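You operate a simulated robot arm through the tools that you are given. There is no shell and no other tool. Be economical: measure what you need, move in short steps, check, and stop when the job is done.

Carry out the task below with a simulated two-armed robot. There is one attempt and no reset: what you move stays moved.

## Task
On the top of the test bench, fold the blue cloth in half.

Only the result counts: the job must be done as asked and must still hold three seconds after the hand-in. Knocking over, shifting, dropping, spilling or breaking anything else fails it. Flat cloth is picked up by pressing the open fingertips on it (5 to 10 N) and closing them slowly along it; thin cloth reads only 2 to 8 mm in the jaws.

## Robot
Two 7-joint arms with two-finger parallel grippers on one trunk, on a base that drives. Base frame: it is fixed to the floor where the robot stands at the start and does not move with it; the origin is under the middle of the robot, x ahead of it, y to its left, z up; the surface under the hand at the start is at about z = 0.85. Readings come in m, degrees, newtons and seconds.
The left shoulder is at the start at [0.07, 0.177, 1.045], the right one opposite. With the tool pointing down near the work surface each hand reaches from about 0.3 to 0.74 m from the robot's upright axis, wherever it stands, measured 20 degrees to its own side. Places, roughly: top of the test bench [0.7, 0.4, 0.8]. Payload 3.43 kg a hand.
The tool frame of a hand sits at the grasp point between the pads (the TCP): z along the fingers, y along the line on which they close. The tips reach 0.03 m beyond it. Largest opening 0.094 m; finger width 0.028, thickness 0.01; the body of the gripper, 0.05 by 0.096 m, starts 0.055 m behind the TCP.
Orientation is that of the tool frame in the base frame, as [roll, pitch, yaw] about the fixed x, y, z axes, in that order (R = Rz(yaw) Ry(pitch) Rx(roll)). With the fingers straight down and closing along the base's y, the tool's x points along the base's -x, its y along +y and its z along -z.

## Interface
- The arms move only by the tool arm_command. It takes "left_increments", "right_increments" or both (then of equal length, played together; a hand with none holds still); each is one flat list of numbers, 6 for each row, row after row: the shift along the base's x, y, z in units of 40 mm (1.0 is 40 mm), then the turn, a rotation vector about the base's x, y, z in units of 5 degrees (1.0 is 5 degrees). In form: [x, y, z, rx, ry, rz, x, y, z, rx, ry, rz, ...]. A call has 1 to 12 rows; each row shifts and turns the commanded pose from where the row before left it. "left_hand" and "right_hand" are, for a hand that has rows, the gripper command, from -1 (shut) to 1 (fully open), values between in proportion, set as the call begins (left out, the last holds). A call with a number of a shift or a turn outside -1 to 1 is refused whole. Rows are played at 5 a second. More than 0.05 m and 8.6 degrees between two rows, or a gripper value outside its range, and nothing of the call is played. Where a pose cannot be reached the arm comes as near as it can. A force on the tool above 40 N (or 10 N above the force at the start of the call, whichever is more), or a blocked arm, ends the call early, and 0.2 s more pass. The fingers move at their own pace (about 0.153 m/s each) and stop on an object; they squeeze with about 37 N. The grip force told is the motor's: it shows also when the fingers shut on nothing. Time passes only in rows, and 0.2 s behind the last, so rows that do not move let the fingers close. It gives the time, the measured TCP pose, the force on the tool (base axes), the opening and the grip force at its end, in the units of the frame above (readings bear some noise), with the torque about the TCP (base axes, N m) and any sound that the robot's microphone picked up.
- Cameras (640 x 400 px; columns grow to the right, rows downward): "scene" is now at [0.13, -0.0024, 1.3487]; the picture's right is [-0.03, -1.00, 0.00], its down [-0.71, 0.02, -0.71] and it looks along [0.71, -0.02, -0.71] (base axes); focal length 254 px, centre (320, 200). "left" rides on the left gripper at [0.076, -0.014, -0.102] in its tool frame; the picture's right is [0.18, 0.98, 0.00], its down [-0.75, 0.14, -0.64] and it looks along [-0.63, 0.12, 0.77] (tool axes); focal length 243 px, centre (320, 200). "right" rides on the right gripper at [0.076, 0.014, -0.102] in its tool frame; the picture's right is [-0.18, 0.98, 0.00], its down [-0.75, -0.14, -0.64] and it looks along [-0.63, -0.12, 0.77] (tool axes); focal length 243 px, centre (320, 200). There is no depth. A picture from a camera that has moved, and an enlarged one, comes with that camera's place and axes in the base frame and with its lens.
- grab_frame(camera): a new picture of that camera. It takes no simulated time.
- move_column(by): slides the trunk up (or, below 0, down) by that many m; the arms and the scene camera ride with it, the base frame stays. It gives what a move gives, with no picture.
- drive_base(legs): drives the robot by 1 to 6 legs, each [ahead, turn to the left] in m and degrees, along the robot's own axes; the way and the turn of a leg run together, so that a leg with both is an arc; at most 1.5 m and 180 degrees a leg. The arms and the cameras ride along, it lands a little off, and it stops where it bumps. It gives what a move gives.
- aim_head(pan, tilt): turns the head with the scene camera to pan (to the left, within 86 degrees either way) and tilt (down, from -29 to 69), counted from straight ahead of the robot. It gives what a move gives.
- close_up(camera, box): a new picture of the part [left, top, right, bottom] of that camera's present view, enlarged. It takes no simulated time.
- hand_in(): hands the job in; it is judged then, once.

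Work in short steps. Places have to be worked out from the pictures, the camera data and where the tool is seen: move nearer, look again, correct. Check each grasp and each placing, and mend what went wrong. You have 120 turns and 100 pictures in all, those below and enlarged ones among them. Open the grippers and draw the arms clear of the work before you hand the job in, unless the task says otherwise; then end with one line.

The tools are called after "Request:" as name(argument=value, ...) on one line, values as JSON. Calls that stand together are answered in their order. arm_command: Moves the arms, as the interface text tells. Its arguments: {"type":"object","properties":{"left_increments":{"type":"array"},"left_hand":{"type":"number"},"right_increments":{"type":"array"},"right_hand":{"type":"number"}},"required":[]} The other tools are called the same way: move_column (by) slides the trunk up or down; drive_base (legs) drives the base; aim_head (pan, tilt) turns the head that bears the scene camera; grab_frame (camera) takes a picture; close_up (camera, box) takes an enlarged picture of a part of a camera's view; hand_in () hands the job in.

At the start:

```text
clock: 0.0
left_eef_pos: [0.5205, 0.2878, 1.1004]
left_orientation: [-180.0, 0.0, 179.9]
left_ft_force: [-0.4, -0.4, 0.2]
left_moment: [0.0, -0.02, -0.01]
left_finger_gap: 0.0941
left_grasp_force: 0.1
right_eef_pos: [0.5511, -0.2018, 1.0386]
right_orientation: [-179.9, 0.0, -180.0]
right_ft_force: [0.3, 0.2, 0.5]
right_moment: [0.03, 0.01, -0.01]
right_finger_gap: 0.094
right_grasp_force: 0.1
trunk travel left (down, up): [-0.625, 0.215]
robot x, y, heading: [0.0017, 0.0012, 0.1]
head pan, tilt: [-2.0, 45.1]
```

scene: 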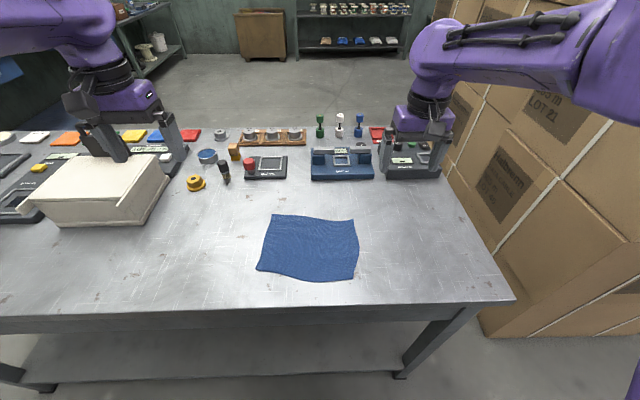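
right: 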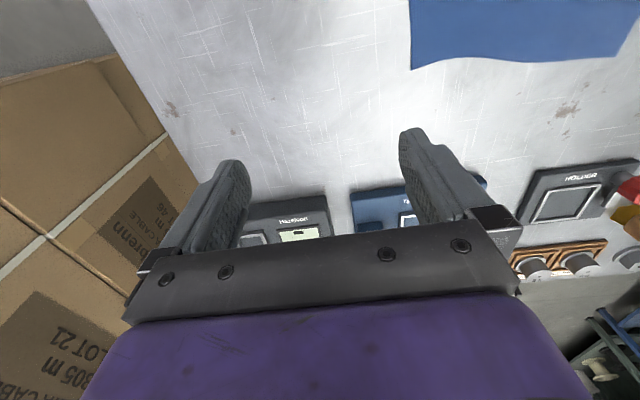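
left: 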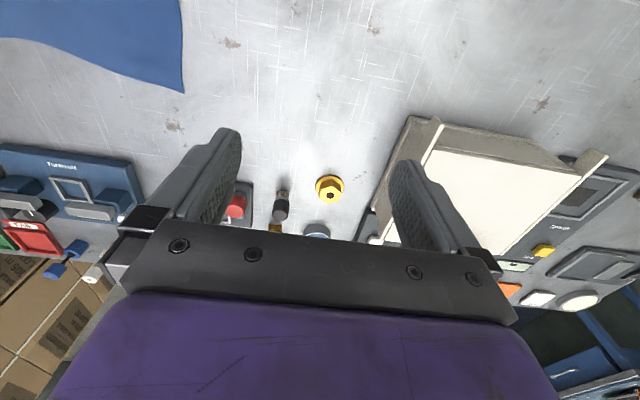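

The cloth lies at roughly x 0.39–0.58, y −0.10–0.12. I'll enlarge the scene view to place its corners better.

Request:
close_up(camera="scene", box=[240, 200, 380, 290])

```text
4.44 times, centred on (310, 245) of scene
camera zoom: at [0.13, -0.0024, 1.3487], right [-0.03, -1.0, 0.0], down [-0.71, 0.02, -0.71], along [0.71, -0.02, -0.71], focal length 1131 px, centre (364, 0)
```

zoom: 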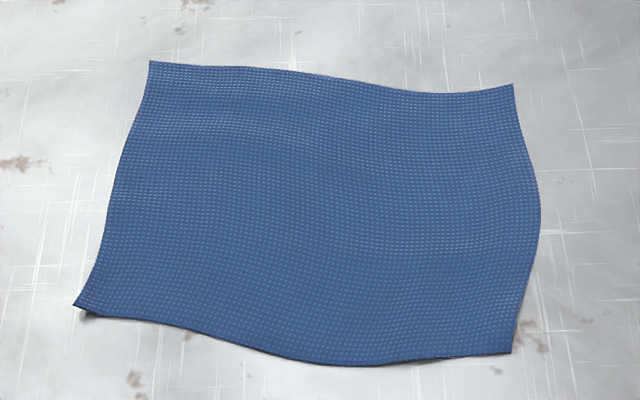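

Next I bring both hands over the near corners, D ≈ (0.42, 0.12) and C ≈ (0.39, −0.08), at z = 1.0 and look at them there.

Request:
arm_command(left_increments=[-0.375, -0.72, -0.417, 0, 0, 0, -0.375, -0.72, -0.417, 0, 0, 0, -0.375, -0.72, -0.417, 0, 0, 0, -0.375, -0.72, -0.417, 0, 0, 0, -0.375, -0.72, -0.417, 0, 0, 0, -0.375, -0.72, -0.417, 0, 0, 0, 0, 0, 0, 0, 0, 0], right_increments=[-0.5875, 0.508, -0.16, 0, 0, 0, -0.5875, 0.508, -0.16, 0, 0, 0, -0.5875, 0.508, -0.16, 0, 0, 0, -0.5875, 0.508, -0.16, 0, 0, 0, -0.5875, 0.508, -0.16, 0, 0, 0, -0.5875, 0.508, -0.16, 0, 0, 0, 0, 0, 0, 0, 0, 0], left_hand=-0.1, right_hand=-0.1)

Request:
grab_frame(camera="scene")

Request:
grab_frame(camera="left")

Request:
grab_frame(camera="right")

```text
clock: 1.6
left_eef_pos: [0.4329, 0.1179, 0.9977]
left_orientation: [-179.9, 0.0, -179.9]
left_ft_force: [-0.2, -0.3, -0.3]
left_moment: [-0.01, 0.02, -0.02]
left_finger_gap: 0.0421
left_grasp_force: 0.1
right_eef_pos: [0.4114, -0.0791, 0.9996]
right_orientation: [-179.9, 0.0, 180.0]
right_ft_force: [0.4, -0.2, -0.7]
right_moment: [0.0, 0.02, 0.0]
right_finger_gap: 0.0422
right_grasp_force: 0.1
trunk travel left (down, up): [-0.625, 0.215]
robot x, y, heading: [-0.0025, -0.0014, 0.0]
head pan, tilt: [-2.0, 45.1]
```

```text
95 pictures are left
camera scene: at [0.1304, -0.0011, 1.3487], right [-0.03, -1.0, 0.0], down [-0.71, 0.02, -0.71], along [0.71, -0.03, -0.71], focal length 254 px, centre (320, 200)
```

scene: 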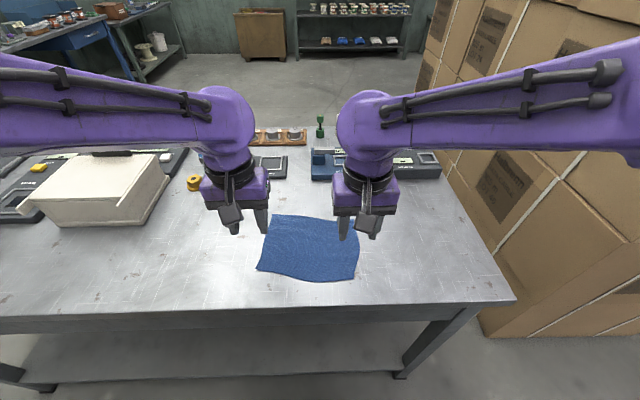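

```text
94 pictures are left
camera left: at [0.3559, 0.1044, 1.0995], right [-0.18, 0.98, 0.0], down [0.75, 0.14, 0.64], along [0.63, 0.12, -0.77], focal length 243 px, centre (320, 200)
```

left: 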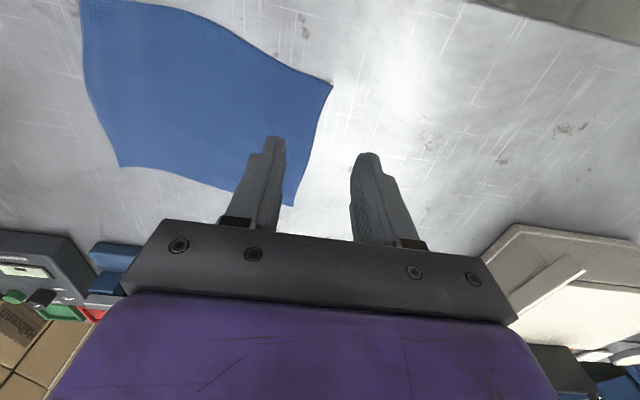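

```text
93 pictures are left
camera right: at [0.3352, -0.0655, 1.1026], right [0.18, 0.98, 0.0], down [0.75, -0.14, 0.64], along [0.63, -0.12, -0.77], focal length 243 px, centre (320, 200)
```

right: 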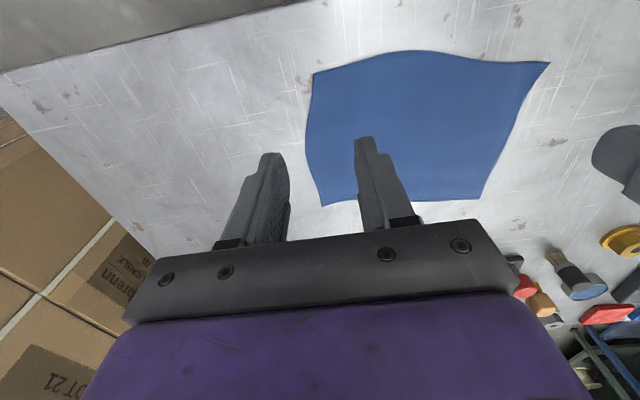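

Triangulating from both cameras puts the bench surface at z ≈ 0.855 and the corners at D (0.417, 0.128), C (0.388, −0.081), A (0.574, 0.109) and B (0.549, −0.10). The cloth is turned about −7°, so I turn the hands to match, narrow the jaws and lower to about 2 cm above the near edge.

Request:
arm_command(left_increments=[-0.069, -0.081, -0.58, 0, 0, -0.35, -0.069, -0.081, -0.58, 0, 0, -0.35, -0.069, -0.081, -0.58, 0, 0, -0.35, -0.069, -0.081, -0.58, 0, 0, -0.35, 0, 0, 0, 0, 0, 0], right_increments=[-0.094, 0.119, -0.58, 0, 0, -0.35, -0.094, 0.119, -0.58, 0, 0, -0.35, -0.094, 0.119, -0.58, 0, 0, -0.35, -0.094, 0.119, -0.58, 0, 0, -0.35, 0, 0, 0, 0, 0, 0], left_hand=-0.47, right_hand=-0.47)

Request:
grab_frame(camera="left")

Request:
grab_frame(camera="right")

Request:
close_up(camera="scene", box=[220, 170, 400, 290])

```text
clock: 2.8
left_eef_pos: [0.4229, 0.1021, 0.9061]
left_orientation: [-179.9, 0.1, 173.0]
left_ft_force: [-0.5, -0.2, 0.1]
left_moment: [-0.03, 0.01, 0.0]
left_finger_gap: 0.0246
left_grasp_force: 0.0
right_eef_pos: [0.3937, -0.0611, 0.9057]
right_orientation: [-180.0, 0.1, 173.0]
right_ft_force: [0.6, 0.4, 0.1]
right_moment: [0.03, 0.01, -0.02]
right_finger_gap: 0.025
right_grasp_force: 0.0
trunk travel left (down, up): [-0.625, 0.215]
robot x, y, heading: [-0.0032, 0.0006, 0.1]
head pan, tilt: [-2.0, 45.1]
```

```text
92 pictures are left
camera left: at [0.345, 0.0975, 1.0085], right [-0.06, 1.0, 0.0], down [0.76, 0.05, 0.64], along [0.64, 0.04, -0.77], focal length 243 px, centre (320, 200)
```

left: 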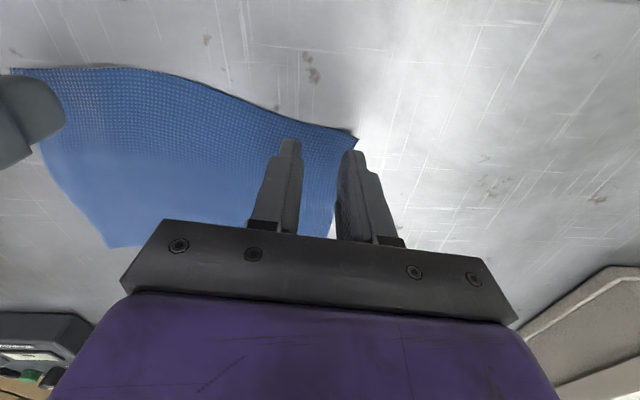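

```text
91 pictures are left
camera right: at [0.3197, -0.0385, 1.0093], right [0.3, 0.95, 0.0], down [0.73, -0.23, 0.64], along [0.61, -0.19, -0.77], focal length 243 px, centre (320, 200)
```

right: 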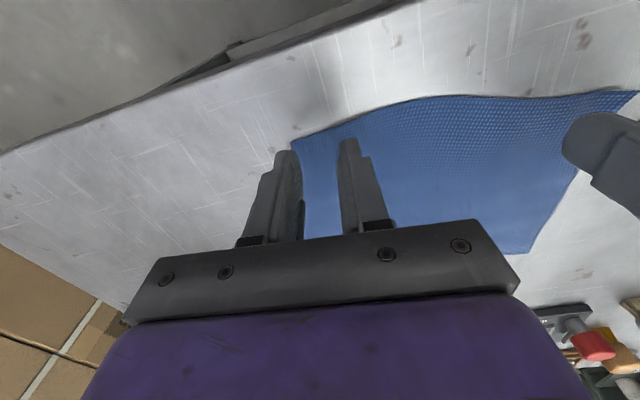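

```text
3.33 times, centred on (310, 230) of scene
camera zoom: at [0.1292, -0.0027, 1.3488], right [-0.03, -1.0, 0.0], down [-0.71, 0.02, -0.71], along [0.71, -0.02, -0.71], focal length 848 px, centre (353, 100)
```

zoom: 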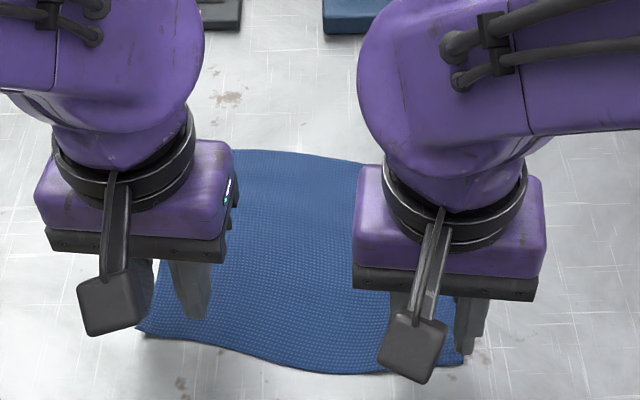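

The corners check out. I move the right hand 6 mm inward so both its fingers will land on cloth, then go down to just above contact.

Request:
arm_command(left_increments=[0, -0.03, -0.2, 0, 0, 0, 0, 0, -0.15, 0, 0, 0, 0, 0, -0.1, 0, 0, 0, 0, 0, 0, 0, 0, 0], right_increments=[0.02, 0.15, -0.2, 0, 0, 0, 0, 0, -0.15, 0, 0, 0, 0, 0, -0.1, 0, 0, 0, 0, 0, 0, 0, 0, 0])

```text
clock: 3.8
left_eef_pos: [0.4206, 0.1021, 0.8897]
left_orientation: [179.9, 0.0, 173.0]
left_ft_force: [-0.1, 1.0, -0.1]
left_moment: [0.01, 0.01, -0.01]
left_finger_gap: 0.0248
left_grasp_force: 0.0
right_eef_pos: [0.3957, -0.0543, 0.8891]
right_orientation: [-180.0, 0.0, 173.1]
right_ft_force: [-0.4, -0.1, -0.3]
right_moment: [-0.02, 0.01, 0.02]
right_finger_gap: 0.025
right_grasp_force: 0.1
trunk travel left (down, up): [-0.625, 0.215]
robot x, y, heading: [0.0007, -0.0002, -0.1]
head pan, tilt: [-2.0, 45.1]
```

No contact yet, so I go down a further 4 mm in 1 mm rows.

Request:
arm_command(left_increments=[0, 0, -0.05, 0, 0, 0, 0, 0, -0.05, 0, 0, 0, 0, 0, 0, 0, 0, 0], right_increments=[0, 0, -0.05, 0, 0, 0, 0, 0, -0.05, 0, 0, 0, 0, 0, 0, 0, 0, 0])

```text
clock: 4.6
left_eef_pos: [0.4194, 0.1011, 0.8847]
left_orientation: [-180.0, 0.0, 173.1]
left_ft_force: [0.5, 0.1, 0.6]
left_moment: [0.0, 0.0, -0.03]
left_finger_gap: 0.0252
left_grasp_force: 0.0
right_eef_pos: [0.3955, -0.0539, 0.8854]
right_orientation: [180.0, 0.0, 173.0]
right_ft_force: [-0.2, 1.6, -0.8]
right_moment: [0.02, -0.02, 0.0]
right_finger_gap: 0.025
right_grasp_force: 0.1
trunk travel left (down, up): [-0.625, 0.215]
robot x, y, heading: [0.0026, 0.0011, -0.1]
head pan, tilt: [-2.0, 45.1]
```

Still no contact on either hand; down another 2–3 mm.

Request:
arm_command(left_increments=[0.02, 0, -0.04, 0, 0, 0, 0.02, 0, -0.03, 0, 0, 0, 0, 0, 0, 0, 0, 0], right_increments=[0, 0, -0.04, 0, 0, 0, 0, 0, -0.03, 0, 0, 0, 0, 0, 0, 0, 0, 0])

```text
clock: 5.4
left_eef_pos: [0.4207, 0.1015, 0.8833]
left_orientation: [180.0, 0.0, 173.0]
left_ft_force: [-0.2, 0.4, 0.1]
left_moment: [-0.01, -0.02, -0.01]
left_finger_gap: 0.0249
left_grasp_force: 0.0
right_eef_pos: [0.3969, -0.0547, 0.8837]
right_orientation: [-180.0, 0.1, 173.0]
right_ft_force: [0.6, -1.0, 0.9]
right_moment: [-0.02, -0.01, -0.02]
right_finger_gap: 0.0251
right_grasp_force: 0.2
trunk travel left (down, up): [-0.625, 0.215]
robot x, y, heading: [0.0008, 0.0025, 0.2]
head pan, tilt: [-2.0, 45.1]
```

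Readings are still only noise; down 3 mm more.

Request:
arm_command(left_increments=[0, 0, -0.04, 0, 0, 0, 0, 0, -0.04, 0, 0, 0, 0, 0, 0, 0, 0, 0], right_increments=[0, 0, -0.04, 0, 0, 0, 0, 0, -0.04, 0, 0, 0, 0, 0, 0, 0, 0, 0])

Request:
grab_frame(camera="left")

```text
clock: 6.2
left_eef_pos: [0.4207, 0.1011, 0.8808]
left_orientation: [179.9, 0.2, 172.9]
left_ft_force: [2.2, -0.9, 10.7]
left_moment: [-0.01, -0.05, 0.0]
left_finger_gap: 0.0246
left_grasp_force: 0.0
right_eef_pos: [0.3952, -0.0556, 0.8812]
right_orientation: [179.9, 0.2, 172.9]
right_ft_force: [3.0, -0.1, 14.2]
right_moment: [-0.05, -0.12, 0.04]
right_finger_gap: 0.0248
right_grasp_force: 0.0
trunk travel left (down, up): [-0.625, 0.215]
robot x, y, heading: [-0.0006, 0.0037, 0.0]
head pan, tilt: [-2.0, 45.1]
```

```text
89 pictures are left
camera left: at [0.3425, 0.0972, 0.9832], right [-0.06, 1.0, 0.0], down [0.76, 0.05, 0.64], along [0.64, 0.04, -0.76], focal length 243 px, centre (320, 200)
```

left: 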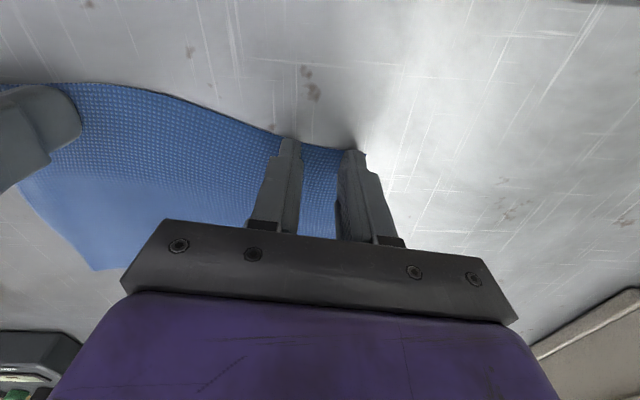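

Both hands now press (11 N and 14 N). I ease off a little and start closing slowly along the cloth.

Request:
arm_command(left_increments=[0, 0, 0.007, 0, 0, 0, 0, 0, 0, 0, 0, 0], right_increments=[0, 0, 0.014, 0, 0, 0, 0, 0, 0, 0, 0, 0], left_hand=-0.58, right_hand=-0.58)

Request:
arm_command(left_increments=[0, 0, 0, 0, 0, 0], right_increments=[0, 0, 0, 0, 0, 0], left_hand=-0.68, right_hand=-0.68)

Request:
grab_frame(camera="left")

Request:
grab_frame(camera="right")

```text
clock: 6.8
left_eef_pos: [0.4203, 0.1007, 0.8804]
left_orientation: [180.0, 0.1, 173.0]
left_ft_force: [-0.7, 0.1, 13.1]
left_moment: [0.03, -0.01, 0.01]
left_finger_gap: 0.0192
left_grasp_force: 0.0
right_eef_pos: [0.3944, -0.0552, 0.8812]
right_orientation: [-180.0, 0.1, 173.1]
right_ft_force: [1.0, 0.9, 9.5]
right_moment: [0.03, -0.05, 0.03]
right_finger_gap: 0.0191
right_grasp_force: 0.1
trunk travel left (down, up): [-0.625, 0.215]
robot x, y, heading: [-0.0, 0.0024, 0.0]
head pan, tilt: [-2.0, 45.1]
```

```text
clock: 7.2
left_eef_pos: [0.4198, 0.1013, 0.8816]
left_orientation: [-180.0, 0.2, 172.9]
left_ft_force: [0.5, -1.1, 13.9]
left_moment: [-0.04, -0.01, 0.03]
left_finger_gap: 0.0145
left_grasp_force: 0.0
right_eef_pos: [0.3943, -0.056, 0.8817]
right_orientation: [180.0, 0.1, 173.0]
right_ft_force: [-0.2, 1.7, 7.6]
right_moment: [0.06, 0.0, 0.01]
right_finger_gap: 0.0152
right_grasp_force: 0.0
trunk travel left (down, up): [-0.625, 0.215]
robot x, y, heading: [-0.0001, -0.0027, 0.2]
head pan, tilt: [-2.0, 45.1]
```

```text
88 pictures are left
camera left: at [0.3418, 0.0971, 0.9832], right [-0.06, 1.0, 0.0], down [0.76, 0.05, 0.64], along [0.64, 0.04, -0.76], focal length 243 px, centre (320, 200)
```

left: 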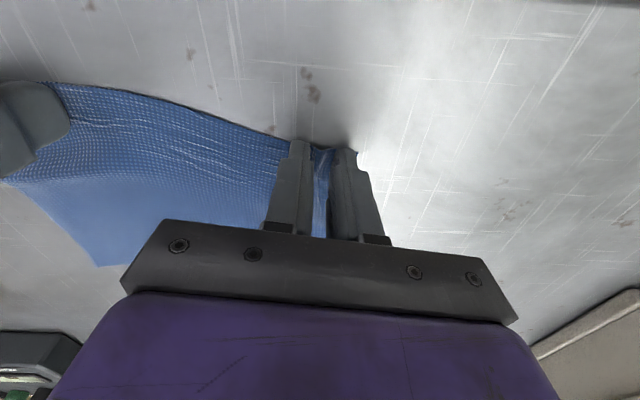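

```text
87 pictures are left
camera right: at [0.3198, -0.0329, 0.9847], right [0.3, 0.95, 0.0], down [0.73, -0.23, 0.64], along [0.61, -0.19, -0.77], focal length 243 px, centre (320, 200)
```

right: 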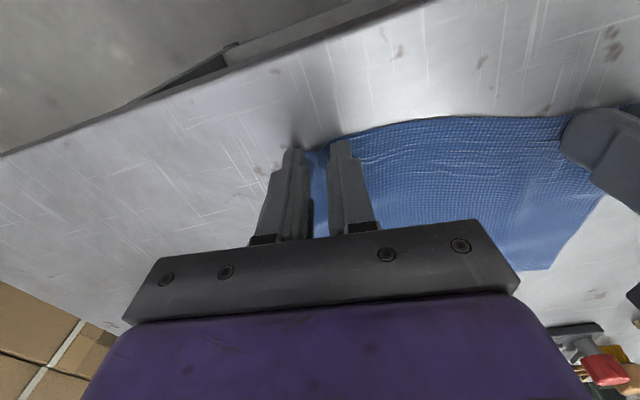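

The cloth is bunching up between the fingers, as wanted; I keep closing.

Request:
arm_command(left_increments=[0, 0, 0, 0, 0, 0], right_increments=[0, 0, 0, 0, 0, 0], left_hand=-0.8, right_hand=-0.8)

Request:
arm_command(left_increments=[0, 0, 0, 0, 0, 0], right_increments=[0, 0, 0, 0, 0, 0], left_hand=-0.9, right_hand=-0.9)

Request:
arm_command(left_increments=[0, 0, 0, 0, 0, 0, 0, 0, 0, 0, 0, 0], right_increments=[0, 0, 0, 0, 0, 0, 0, 0, 0, 0, 0, 0], left_hand=-1, right_hand=-1)

Request:
grab_frame(camera="left")

Request:
grab_frame(camera="right")

```text
clock: 7.6
left_eef_pos: [0.4196, 0.1018, 0.8824]
left_orientation: [180.0, 0.2, 173.0]
left_ft_force: [-0.5, -4.1, 16.0]
left_moment: [-0.19, 0.04, 0.0]
left_finger_gap: 0.0069
left_grasp_force: 5.8
right_eef_pos: [0.3944, -0.0549, 0.8819]
right_orientation: [180.0, 0.1, 173.0]
right_ft_force: [-0.1, 5.9, 5.2]
right_moment: [0.22, -0.05, 0.0]
right_finger_gap: 0.0112
right_grasp_force: 2.9
trunk travel left (down, up): [-0.625, 0.215]
robot x, y, heading: [0.0014, -0.0005, -0.1]
head pan, tilt: [-2.0, 45.1]
```

```text
clock: 8.0
left_eef_pos: [0.4199, 0.1023, 0.8827]
left_orientation: [180.0, 0.2, 172.9]
left_ft_force: [-1.2, -7.9, 16.1]
left_moment: [-0.32, 0.03, -0.01]
left_finger_gap: 0.0078
left_grasp_force: 2.9
right_eef_pos: [0.3947, -0.0551, 0.8813]
right_orientation: [-180.0, 0.1, 173.0]
right_ft_force: [1.9, 7.1, 9.1]
right_moment: [0.4, -0.17, 0.03]
right_finger_gap: 0.0087
right_grasp_force: 3.8
trunk travel left (down, up): [-0.625, 0.215]
robot x, y, heading: [-0.0002, -0.0015, -0.0]
head pan, tilt: [-2.0, 45.1]
```

```text
clock: 8.6
left_eef_pos: [0.4194, 0.1019, 0.8809]
left_orientation: [-180.0, 0.2, 172.9]
left_ft_force: [-2.6, -23.6, 10.0]
left_moment: [-0.69, 0.02, 0.05]
left_finger_gap: 0.0019
left_grasp_force: 37.0
right_eef_pos: [0.3937, -0.053, 0.882]
right_orientation: [179.8, 0.3, 172.9]
right_ft_force: [3.9, 24.3, 16.1]
right_moment: [0.79, -0.09, 0.11]
right_finger_gap: 0.0019
right_grasp_force: 37.0
trunk travel left (down, up): [-0.625, 0.215]
robot x, y, heading: [0.0017, 0.0005, 0.2]
head pan, tilt: [-2.0, 45.1]
```

```text
86 pictures are left
camera left: at [0.3414, 0.0968, 0.9833], right [-0.06, 1.0, 0.0], down [0.76, 0.05, 0.64], along [0.64, 0.04, -0.77], focal length 243 px, centre (320, 200)
```

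left: 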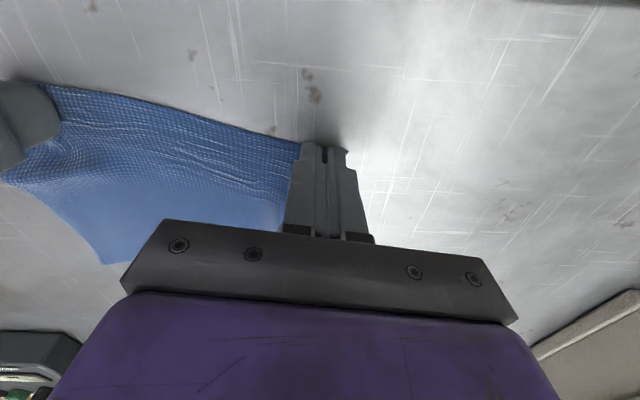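

```text
85 pictures are left
camera right: at [0.3201, -0.0317, 0.9855], right [0.3, 0.95, 0.0], down [0.73, -0.23, 0.64], along [0.62, -0.19, -0.76], focal length 243 px, centre (320, 200)
```

right: 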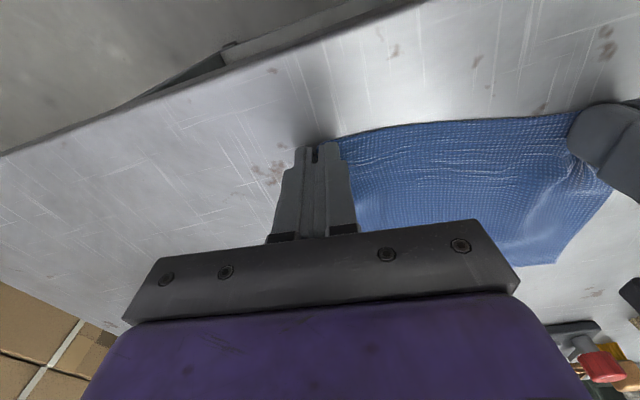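

Both jaws read 1.9 mm with the cloth pulled taut between the hands, so both hold it. I lift slightly while easing the hands inward, and check the hold.

Request:
arm_command(left_increments=[0.03, -0.04, 0.25, 0, 0, 0, 0.1, 0, 0.3, 0, 0, 0, 0, 0, 0, 0, 0, 0], right_increments=[0.03, 0.04, 0.25, 0, 0, 0, 0.1, 0, 0.3, 0, 0, 0, 0, 0, 0, 0, 0, 0])

Request:
close_up(camera="scene", box=[220, 170, 400, 290])

Request:
grab_frame(camera="right")

Request:
grab_frame(camera="left")

```text
clock: 9.4
left_eef_pos: [0.4266, 0.0999, 0.9016]
left_orientation: [-180.0, 0.1, 173.1]
left_ft_force: [-1.7, -18.6, 0.1]
left_moment: [-0.61, 0.1, -0.01]
left_finger_gap: 0.0019
left_grasp_force: 36.7
right_eef_pos: [0.401, -0.0544, 0.9013]
right_orientation: [-180.0, 0.0, 172.9]
right_ft_force: [3.2, 18.9, -0.2]
right_moment: [0.57, -0.07, 0.09]
right_finger_gap: 0.0018
right_grasp_force: 36.6
trunk travel left (down, up): [-0.625, 0.215]
robot x, y, heading: [-0.0016, -0.0024, 0.0]
head pan, tilt: [-2.0, 45.1]
```

```text
3.33 times, centred on (310, 230) of scene
camera zoom: at [0.1307, -0.0024, 1.3486], right [-0.03, -1.0, 0.0], down [-0.71, 0.02, -0.71], along [0.7, -0.02, -0.71], focal length 848 px, centre (353, 100)
```

zoom: 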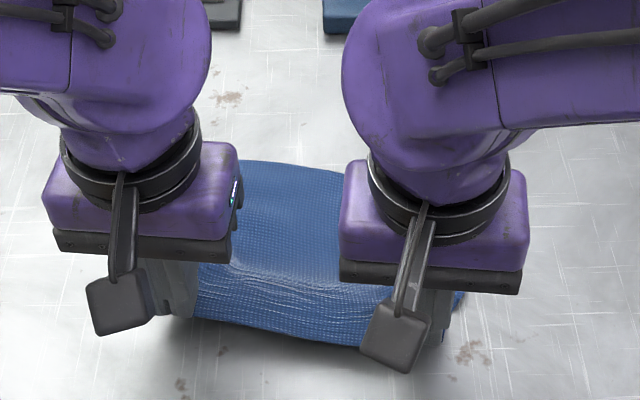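

```text
83 pictures are left
camera right: at [0.3272, -0.0317, 1.0057], right [0.3, 0.95, 0.0], down [0.73, -0.23, 0.64], along [0.61, -0.19, -0.77], focal length 243 px, centre (320, 200)
```

right: 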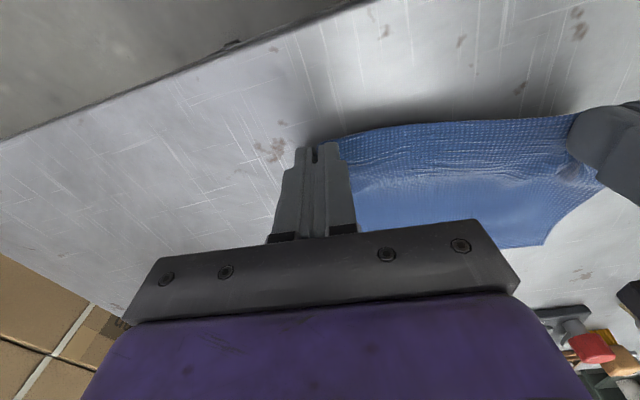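

```text
82 pictures are left
camera left: at [0.3485, 0.0952, 1.004], right [-0.06, 1.0, 0.0], down [0.77, 0.05, 0.64], along [0.64, 0.04, -0.77], focal length 243 px, centre (320, 200)
```

left: 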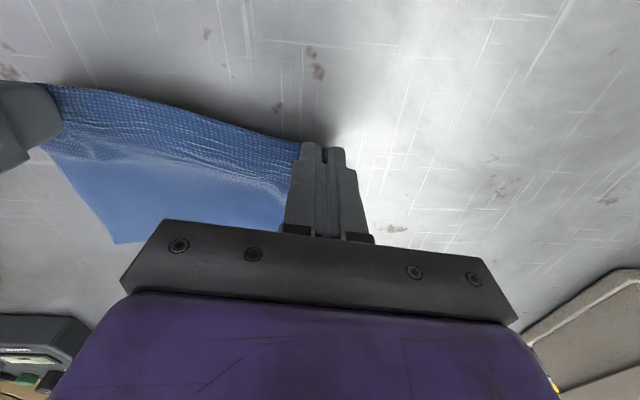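

Both grips hold and the near edge is lifted. I start the arc over toward the far edge, slowly, and check halfway.

Request:
arm_command(left_increments=[0.1, -0.031, 0.275, 0, 0, 0, 0.1, -0.031, 0.275, 0, 0, 0, 0.233, -0.031, 0.225, 0, 0, 0, 0.233, -0.031, 0.225, 0, 0, 0, 0.283, -0.031, 0.088, 0, 0, 0, 0.283, -0.031, 0.088, 0, 0, 0, 0.283, -0.031, 0, 0, 0, 0, 0.283, -0.031, 0, 0, 0, 0], right_increments=[0.105, -0.022, 0.275, 0, 0, 0, 0.105, -0.022, 0.275, 0, 0, 0, 0.245, -0.022, 0.225, 0, 0, 0, 0.245, -0.022, 0.225, 0, 0, 0, 0.297, -0.022, 0.088, 0, 0, 0, 0.297, -0.022, 0.088, 0, 0, 0, 0.297, -0.022, 0, 0, 0, 0, 0.297, -0.022, 0, 0, 0, 0])

Request:
close_up(camera="scene", box=[220, 170, 400, 290])

Request:
grab_frame(camera="right")

```text
clock: 11.2
left_eef_pos: [0.498, 0.0906, 0.9476]
left_orientation: [-180.0, -0.1, 173.0]
left_ft_force: [-1.2, -9.8, 0.0]
left_moment: [-0.25, 0.04, 0.05]
left_finger_gap: 0.0018
left_grasp_force: 37.0
right_eef_pos: [0.4769, -0.0606, 0.9504]
right_orientation: [180.0, 0.1, 173.1]
right_ft_force: [1.1, 8.6, 0.1]
right_moment: [0.32, 0.02, 0.03]
right_finger_gap: 0.0017
right_grasp_force: 36.1
trunk travel left (down, up): [-0.625, 0.215]
robot x, y, heading: [-0.0007, 0.0009, -0.2]
head pan, tilt: [-2.0, 45.1]
```

```text
3.33 times, centred on (310, 230) of scene
camera zoom: at [0.131, -0.0024, 1.3486], right [-0.03, -1.0, 0.0], down [-0.71, 0.02, -0.71], along [0.7, -0.02, -0.71], focal length 848 px, centre (353, 100)
```

zoom: 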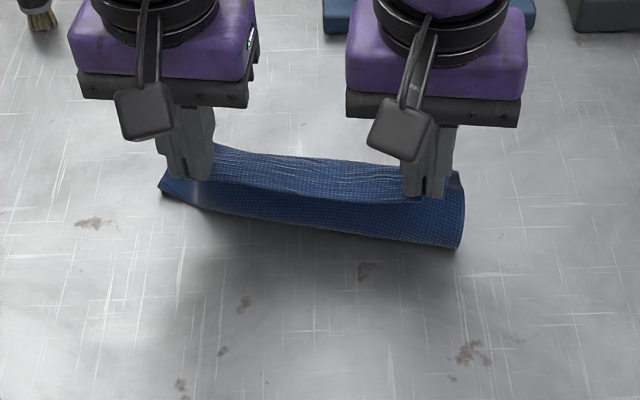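

```text
80 pictures are left
camera right: at [0.4032, -0.0375, 1.0534], right [0.3, 0.95, 0.0], down [0.73, -0.23, 0.64], along [0.61, -0.2, -0.77], focal length 243 px, centre (320, 200)
```

right: 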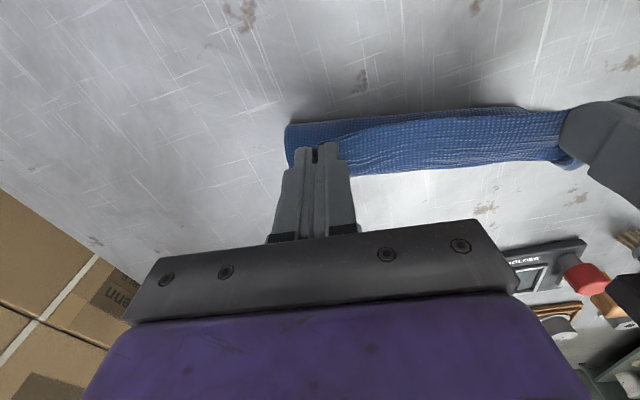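

The fold is forming. I look with the left camera to see whether the bottom layer has shifted.

Request:
grab_frame(camera="left")

```text
79 pictures are left
camera left: at [0.4215, 0.0856, 1.0504], right [-0.06, 1.0, 0.0], down [0.77, 0.05, 0.64], along [0.64, 0.04, -0.77], focal length 243 px, centre (320, 200)
```

left: 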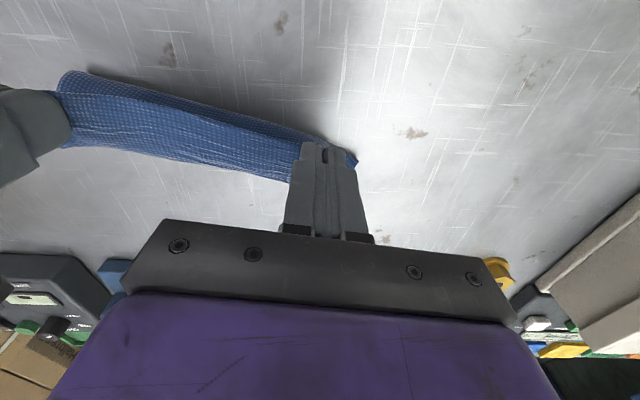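

The bottom layer's far edge looks unmoved. I continue the arc down to the far edge, stopping just above contact.

Request:
arm_command(left_increments=[0.287, -0.024, -0.1, 0, 0, 0, 0.287, -0.024, -0.1, 0, 0, 0, 0.253, -0.024, -0.225, 0, 0, 0, 0.253, -0.024, -0.225, 0, 0, 0, 0.168, -0.024, -0.25, 0, 0, 0, 0.168, -0.024, -0.25, 0, 0, 0, 0.067, -0.024, -0.15, 0, 0, 0, 0.067, -0.024, -0.12, 0, 0, 0], right_increments=[0.296, -0.024, -0.1, 0, 0, 0, 0.296, -0.024, -0.1, 0, 0, 0, 0.261, -0.024, -0.225, 0, 0, 0, 0.261, -0.024, -0.225, 0, 0, 0, 0.174, -0.024, -0.25, 0, 0, 0, 0.174, -0.024, -0.25, 0, 0, 0, 0.07, -0.024, -0.15, 0, 0, 0, 0.07, -0.024, -0.12, 0, 0, 0])

Request:
grab_frame(camera="scene")

Request:
grab_frame(camera="left")

Request:
grab_frame(camera="right")

```text
clock: 13.0
left_eef_pos: [0.5617, 0.0818, 0.8914]
left_orientation: [180.0, 0.1, 172.9]
left_ft_force: [-0.8, -8.1, 1.2]
left_moment: [-0.25, 0.05, 0.04]
left_finger_gap: 0.0018
left_grasp_force: 36.9
right_eef_pos: [0.5424, -0.0682, 0.893]
right_orientation: [-179.9, 0.1, 172.9]
right_ft_force: [0.0, 8.1, -0.7]
right_moment: [0.27, -0.06, 0.05]
right_finger_gap: 0.0017
right_grasp_force: 36.2
trunk travel left (down, up): [-0.625, 0.215]
robot x, y, heading: [-0.001, 0.0013, -0.2]
head pan, tilt: [-2.0, 45.1]
```

```text
78 pictures are left
camera scene: at [0.1306, -0.0025, 1.3486], right [-0.03, -1.0, 0.0], down [-0.71, 0.02, -0.71], along [0.7, -0.02, -0.71], focal length 254 px, centre (320, 200)
```

scene: 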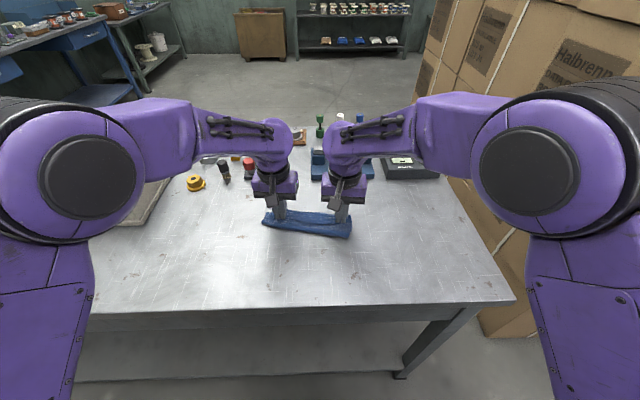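

```text
77 pictures are left
camera left: at [0.4835, 0.0766, 0.9931], right [-0.06, 1.0, 0.0], down [0.77, 0.05, 0.64], along [0.64, 0.04, -0.77], focal length 243 px, centre (320, 200)
```

left: 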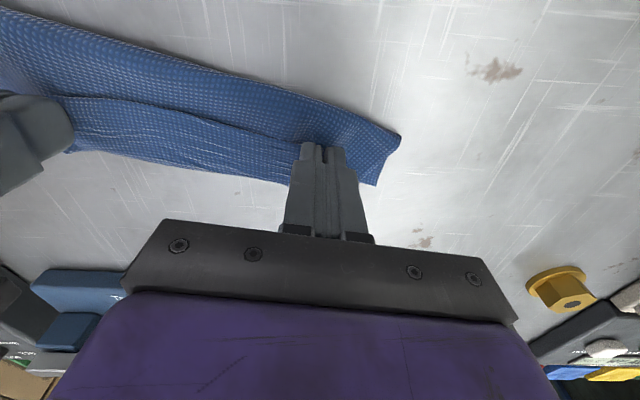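

```text
76 pictures are left
camera right: at [0.4679, -0.0465, 0.9961], right [0.3, 0.95, 0.0], down [0.73, -0.23, 0.64], along [0.61, -0.19, -0.77], focal length 243 px, centre (320, 200)
```

right: 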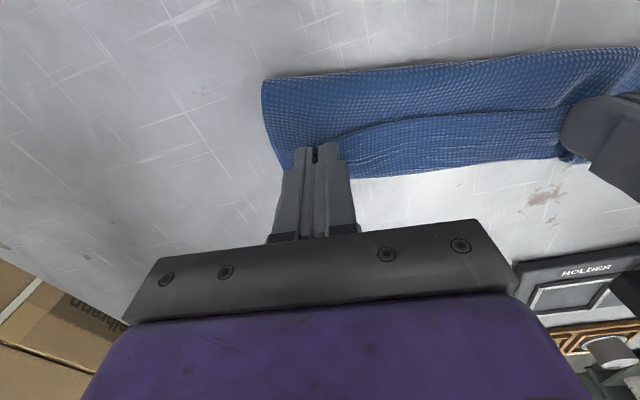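

The edge is at the far side, but the fold line reads x ≈ 0.495–0.546, farther than I expected, so I need an unobstructed view. I lower to light contact and open gently to release.

Request:
arm_command(left_increments=[0, 0, -0.1, 0, 0, 0, 0, 0, -0.08, 0, 0, 0, 0, 0, 0, 0, 0, 0], right_increments=[0, 0, -0.1, 0, 0, 0, 0, 0, -0.1, 0, 0, 0, 0, 0, 0, 0, 0, 0])

Request:
arm_command(left_increments=[0, 0, 0, 0, 0, 0, 0, 0, 0, 0, 0, 0], right_increments=[0, 0, 0, 0, 0, 0, 0, 0, 0, 0, 0, 0], left_hand=-0.6, right_hand=-0.6)

Request:
arm_command(left_increments=[0, 0, 0.3, 0, 0, 0, 0, 0, 0.9, 0, 0, 0, -0.2, 0.5, 0.9, 0, 0, 0, -0.5, 1, 0.5, 0, 0, 0, -0.5, 1, 0.3, 0, 0, 0, -0.5, 1, 0.3, 0, 0, 0], right_increments=[0, 0, 0.3, 0, 0, 0, 0, 0, 0.9, 0, 0, 0, -0.2, -0.5, 0.9, 0, 0, 0, -0.5, -1, 0.5, 0, 0, 0, -0.5, -1, 0.3, 0, 0, 0, -0.5, -1, 0.3, 0, 0, 0])

Request:
grab_frame(camera="scene")

Request:
close_up(camera="scene", box=[240, 190, 380, 280])

```text
clock: 13.8
left_eef_pos: [0.5598, 0.0808, 0.8843]
left_orientation: [179.9, 0.1, 173.0]
left_ft_force: [-0.4, -8.5, 0.2]
left_moment: [-0.26, 0.02, 0.02]
left_finger_gap: 0.0019
left_grasp_force: 36.9
right_eef_pos: [0.5406, -0.0701, 0.8868]
right_orientation: [180.0, 0.1, 173.0]
right_ft_force: [1.1, 9.6, 1.4]
right_moment: [0.3, 0.01, 0.02]
right_finger_gap: 0.0018
right_grasp_force: 36.3
trunk travel left (down, up): [-0.625, 0.215]
robot x, y, heading: [-0.0035, -0.0045, -0.1]
head pan, tilt: [-2.0, 45.1]
```

```text
clock: 14.4
left_eef_pos: [0.5605, 0.0806, 0.8838]
left_orientation: [179.8, 0.1, 173.0]
left_ft_force: [0.6, 0.2, 1.2]
left_moment: [0.02, 0.0, 0.02]
left_finger_gap: 0.0187
left_grasp_force: 0.1
right_eef_pos: [0.5404, -0.0701, 0.8859]
right_orientation: [-180.0, 0.1, 172.9]
right_ft_force: [-1.2, -0.7, 0.0]
right_moment: [0.02, 0.01, 0.03]
right_finger_gap: 0.0186
right_grasp_force: 0.0
trunk travel left (down, up): [-0.625, 0.215]
robot x, y, heading: [-0.0013, 0.0009, -0.1]
head pan, tilt: [-2.0, 45.1]
```

```text
clock: 15.8
left_eef_pos: [0.4908, 0.2246, 1.0116]
left_orientation: [-180.0, 0.1, 172.9]
left_ft_force: [-0.7, -0.4, 0.6]
left_moment: [0.01, -0.02, 0.0]
left_finger_gap: 0.0187
left_grasp_force: 0.2
right_eef_pos: [0.4721, -0.2102, 1.0172]
right_orientation: [180.0, 0.2, 173.1]
right_ft_force: [-0.5, 0.2, 0.4]
right_moment: [0.02, -0.02, 0.02]
right_finger_gap: 0.0187
right_grasp_force: 0.1
trunk travel left (down, up): [-0.625, 0.215]
robot x, y, heading: [0.0024, -0.0045, -0.0]
head pan, tilt: [-2.0, 45.1]
```

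```text
75 pictures are left
camera scene: at [0.1267, -0.0023, 1.349], right [-0.03, -1.0, 0.0], down [-0.71, 0.02, -0.71], along [0.71, -0.02, -0.71], focal length 254 px, centre (320, 200)
```

scene: 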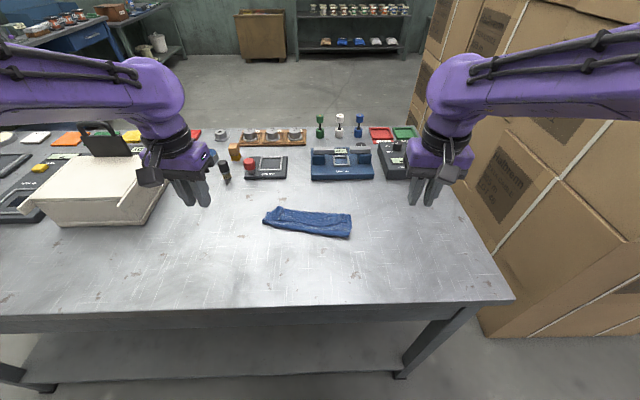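

```text
4.44 times, centred on (310, 235) of scene
camera zoom: at [0.1267, -0.0023, 1.349], right [-0.03, -1.0, 0.0], down [-0.71, 0.02, -0.71], along [0.71, -0.02, -0.71], focal length 1131 px, centre (364, 44)
```

zoom: 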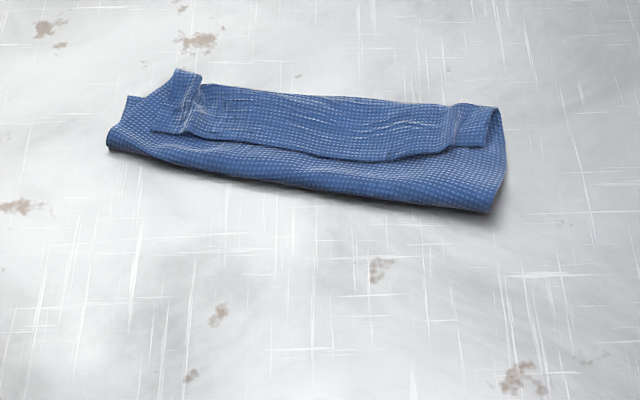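

The upper layer shows a band that may be tucked back under itself. I look closer.

Request:
close_up(camera="scene", box=[258, 200, 314, 235])

Request:
close_up(camera="scene", box=[304, 205, 360, 240])

Request:
grab_frame(camera="left")

Request:
grab_frame(camera="right")

```text
11.43 times, centred on (286, 218) of scene
camera zoom: at [0.1267, -0.0023, 1.349], right [-0.03, -1.0, 0.0], down [-0.71, 0.02, -0.71], along [0.71, -0.02, -0.71], focal length 2908 px, centre (709, 0)
```

zoom: 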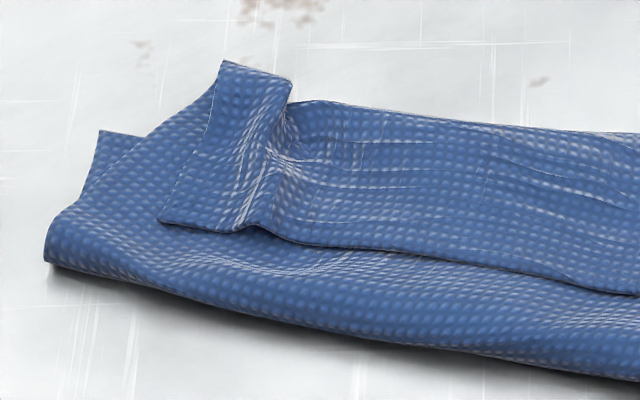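

```text
11.43 times, centred on (332, 222) of scene
camera zoom: at [0.1267, -0.0023, 1.349], right [-0.03, -1.0, 0.0], down [-0.71, 0.02, -0.71], along [0.71, -0.02, -0.71], focal length 2908 px, centre (183, -57)
```

zoom: 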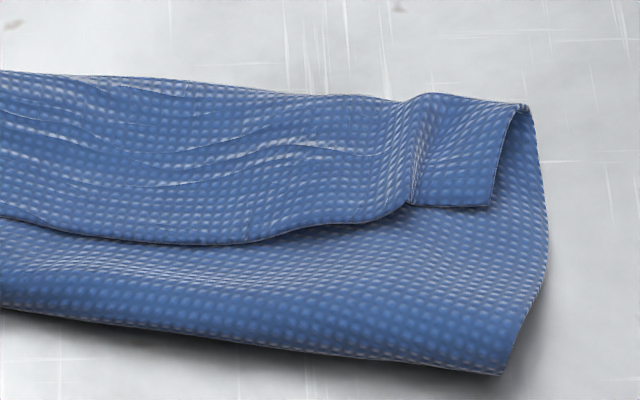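

```text
71 pictures are left
camera left: at [0.4128, 0.221, 1.1141], right [-0.06, 1.0, 0.0], down [0.76, 0.05, 0.64], along [0.64, 0.04, -0.76], focal length 243 px, centre (320, 200)
```

left: 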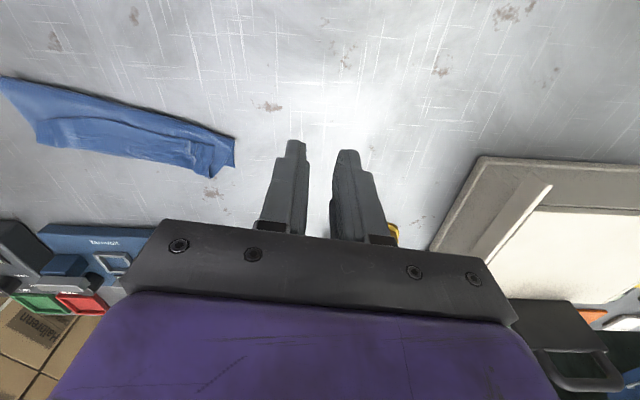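

```text
70 pictures are left
camera right: at [0.3985, -0.1876, 1.1206], right [0.3, 0.95, 0.0], down [0.73, -0.23, 0.64], along [0.61, -0.19, -0.76], focal length 243 px, centre (320, 200)
```

right: 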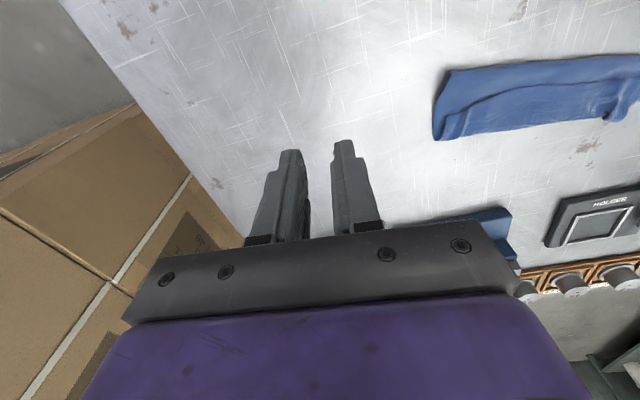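

The pinched near edge kept pointing back at the robot, because the vertical fingers never turned over. That left a third layer, so this isn't a clean half fold. I'll re-grip the two ridges that are still standing, unfold the cloth flat, then re-grasp with the jaws closing across the edge.

Request:
arm_command(left_increments=[0.5, -1, -0.3, 0, 0, 0, 0.5, -1, -0.3, 0, 0, 0, 0.5, -1, -0.5, 0, 0, 0, 0.2, -0.5, -0.9, 0, 0, 0, -0.06, -0.1, -0.8, 0, 0, 0, 0, 0, 0, 0, 0, 0], right_increments=[0.5, 1, -0.3, 0, 0, 0, 0.5, 1, -0.3, 0, 0, 0, 0.5, 1, -0.5, 0, 0, 0, 0.2, 0.5, -0.9, 0, 0, 0, 0.02, 0.08, -0.85, 0, 0, 0, 0, 0, 0, 0, 0, 0], left_hand=-0.5, right_hand=-0.5)

Request:
grab_frame(camera="left")

Request:
grab_frame(camera="right")

```text
clock: 17.2
left_eef_pos: [0.5562, 0.0759, 0.9036]
left_orientation: [180.0, 0.0, 172.9]
left_ft_force: [0.3, -0.3, 0.6]
left_moment: [0.0, 0.04, -0.02]
left_finger_gap: 0.0236
left_grasp_force: 0.1
right_eef_pos: [0.5436, -0.0662, 0.8966]
right_orientation: [-180.0, 0.0, 173.0]
right_ft_force: [-0.4, 0.1, 0.2]
right_moment: [-0.02, 0.03, 0.01]
right_finger_gap: 0.0234
right_grasp_force: 0.1
trunk travel left (down, up): [-0.625, 0.215]
robot x, y, heading: [0.0011, 0.0034, -0.1]
head pan, tilt: [-2.0, 45.1]
```

```text
69 pictures are left
camera left: at [0.4788, 0.0716, 1.0055], right [-0.06, 1.0, 0.0], down [0.76, 0.05, 0.64], along [0.64, 0.04, -0.77], focal length 243 px, centre (320, 200)
```

left: 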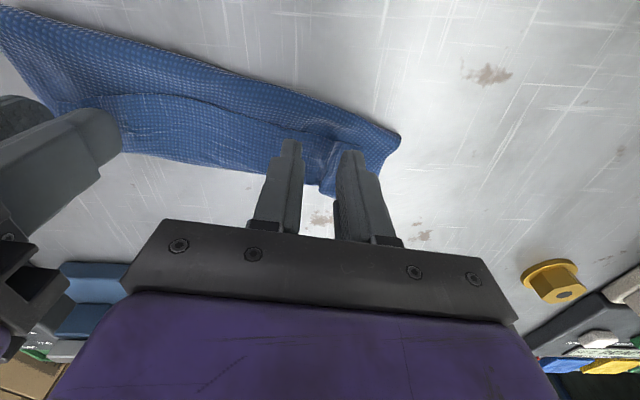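

```text
68 pictures are left
camera right: at [0.4697, -0.0441, 1.0011], right [0.3, 0.95, 0.0], down [0.73, -0.23, 0.64], along [0.61, -0.19, -0.77], focal length 243 px, centre (320, 200)
```

right: 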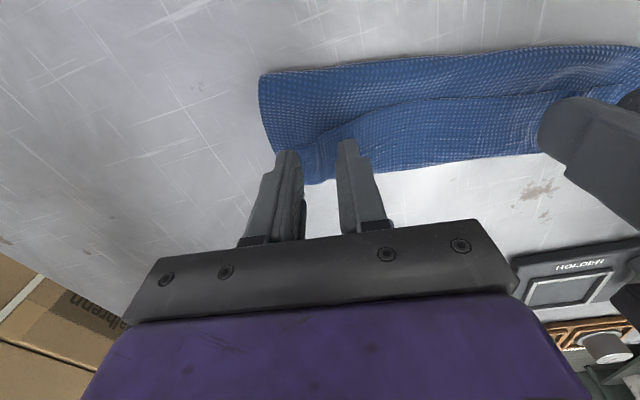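

The ridges sit between the fingers on both sides. I lower onto the flap and close slowly.

Request:
arm_command(left_increments=[0, 0.07, -0.2, 0, 0, 0, 0, 0, -0.18, 0, 0, 0, 0, 0, 0, 0, 0, 0], right_increments=[0, 0, -0.1, 0, 0, 0, 0, 0, -0.11, 0, 0, 0, 0, 0, 0, 0, 0, 0])

Request:
arm_command(left_increments=[0, 0, 0, 0, 0, 0, 0, 0, 0, 0, 0, 0], right_increments=[0, 0, 0, 0, 0, 0, 0, 0, 0, 0, 0, 0], left_hand=-0.8, right_hand=-0.8)

Request:
arm_command(left_increments=[0, 0, 0, 0, 0, 0, 0, 0, 0, 0, 0, 0], right_increments=[0, 0, 0, 0, 0, 0, 0, 0, 0, 0, 0, 0], left_hand=-1, right_hand=-1)

Request:
arm_command(left_increments=[0, 0, 0.4, 0, 0, 0, 0, 0, 0.4, 0, 0, 0, 0, 0, 0.4, 0, 0, 0, 0, 0, 0, 0, 0, 0], right_increments=[0, 0, 0.4, 0, 0, 0, 0, 0, 0.4, 0, 0, 0, 0, 0, 0.4, 0, 0, 0, 0, 0, 0, 0, 0, 0])

Request:
close_up(camera="scene", box=[220, 150, 400, 270])

Request:
grab_frame(camera="left")

```text
clock: 18.0
left_eef_pos: [0.5576, 0.08, 0.887]
left_orientation: [180.0, 0.1, 173.0]
left_ft_force: [-1.0, -0.2, -0.3]
left_moment: [0.0, 0.03, 0.03]
left_finger_gap: 0.0235
left_grasp_force: 0.0
right_eef_pos: [0.543, -0.0657, 0.8905]
right_orientation: [-179.9, 0.0, 173.1]
right_ft_force: [-0.5, -0.4, -0.6]
right_moment: [0.0, 0.01, -0.01]
right_finger_gap: 0.0235
right_grasp_force: 0.1
trunk travel left (down, up): [-0.625, 0.215]
robot x, y, heading: [-0.0002, -0.0015, -0.1]
head pan, tilt: [-2.0, 45.1]
```

```text
clock: 18.6
left_eef_pos: [0.5569, 0.0795, 0.8855]
left_orientation: [179.9, -0.1, 172.9]
left_ft_force: [1.2, -0.4, -0.3]
left_moment: [0.02, -0.02, -0.02]
left_finger_gap: 0.0096
left_grasp_force: 0.1
right_eef_pos: [0.5431, -0.0668, 0.8903]
right_orientation: [-180.0, 0.0, 173.0]
right_ft_force: [-0.9, -0.3, 0.1]
right_moment: [0.02, 0.01, -0.01]
right_finger_gap: 0.0095
right_grasp_force: 0.1
trunk travel left (down, up): [-0.625, 0.215]
robot x, y, heading: [0.0043, -0.0003, -0.0]
head pan, tilt: [-2.0, 45.1]
```

```text
clock: 19.2
left_eef_pos: [0.5575, 0.0791, 0.8862]
left_orientation: [-180.0, 0.0, 173.0]
left_ft_force: [-0.8, -0.9, 0.7]
left_moment: [-0.02, -0.03, 0.03]
left_finger_gap: 0.0021
left_grasp_force: 36.1
right_eef_pos: [0.5422, -0.0664, 0.8895]
right_orientation: [179.9, -0.1, 173.0]
right_ft_force: [0.1, 0.4, -0.1]
right_moment: [0.03, -0.01, 0.03]
right_finger_gap: 0.0017
right_grasp_force: 36.4
trunk travel left (down, up): [-0.625, 0.215]
robot x, y, heading: [-0.0, -0.0014, 0.0]
head pan, tilt: [-2.0, 45.1]
```

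```text
clock: 20.2
left_eef_pos: [0.5571, 0.0803, 0.9346]
left_orientation: [-180.0, 0.0, 172.9]
left_ft_force: [-0.8, -1.3, -0.3]
left_moment: [-0.05, 0.01, 0.02]
left_finger_gap: 0.0022
left_grasp_force: 37.0
right_eef_pos: [0.542, -0.065, 0.94]
right_orientation: [-180.0, 0.1, 173.0]
right_ft_force: [0.9, 1.6, 0.1]
right_moment: [0.02, 0.03, 0.0]
right_finger_gap: 0.0018
right_grasp_force: 36.8
trunk travel left (down, up): [-0.625, 0.215]
robot x, y, heading: [-0.0039, -0.0019, -0.0]
head pan, tilt: [-2.0, 45.1]
```

```text
3.33 times, centred on (310, 210) of scene
camera zoom: at [0.1304, -0.0023, 1.3486], right [-0.03, -1.0, 0.0], down [-0.71, 0.02, -0.71], along [0.7, -0.02, -0.71], focal length 848 px, centre (353, 167)
```

zoom: 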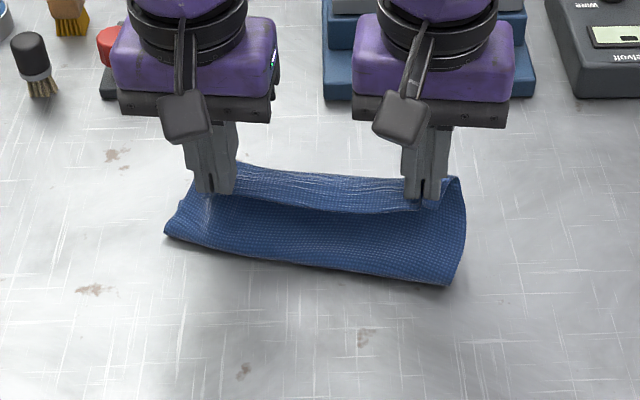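

```text
66 pictures are left
camera left: at [0.4795, 0.0759, 1.0367], right [-0.06, 1.0, 0.0], down [0.77, 0.05, 0.64], along [0.64, 0.04, -0.77], focal length 243 px, centre (320, 200)
```

left: 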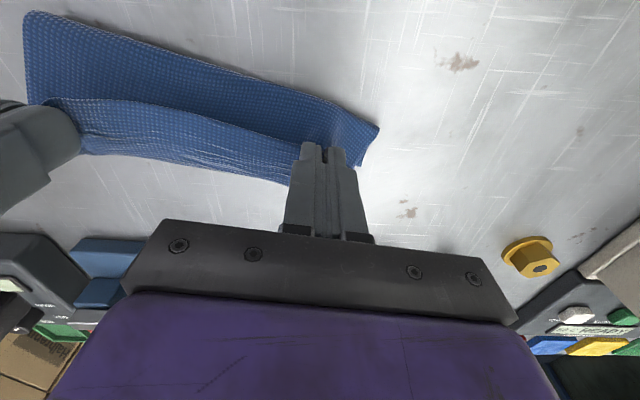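

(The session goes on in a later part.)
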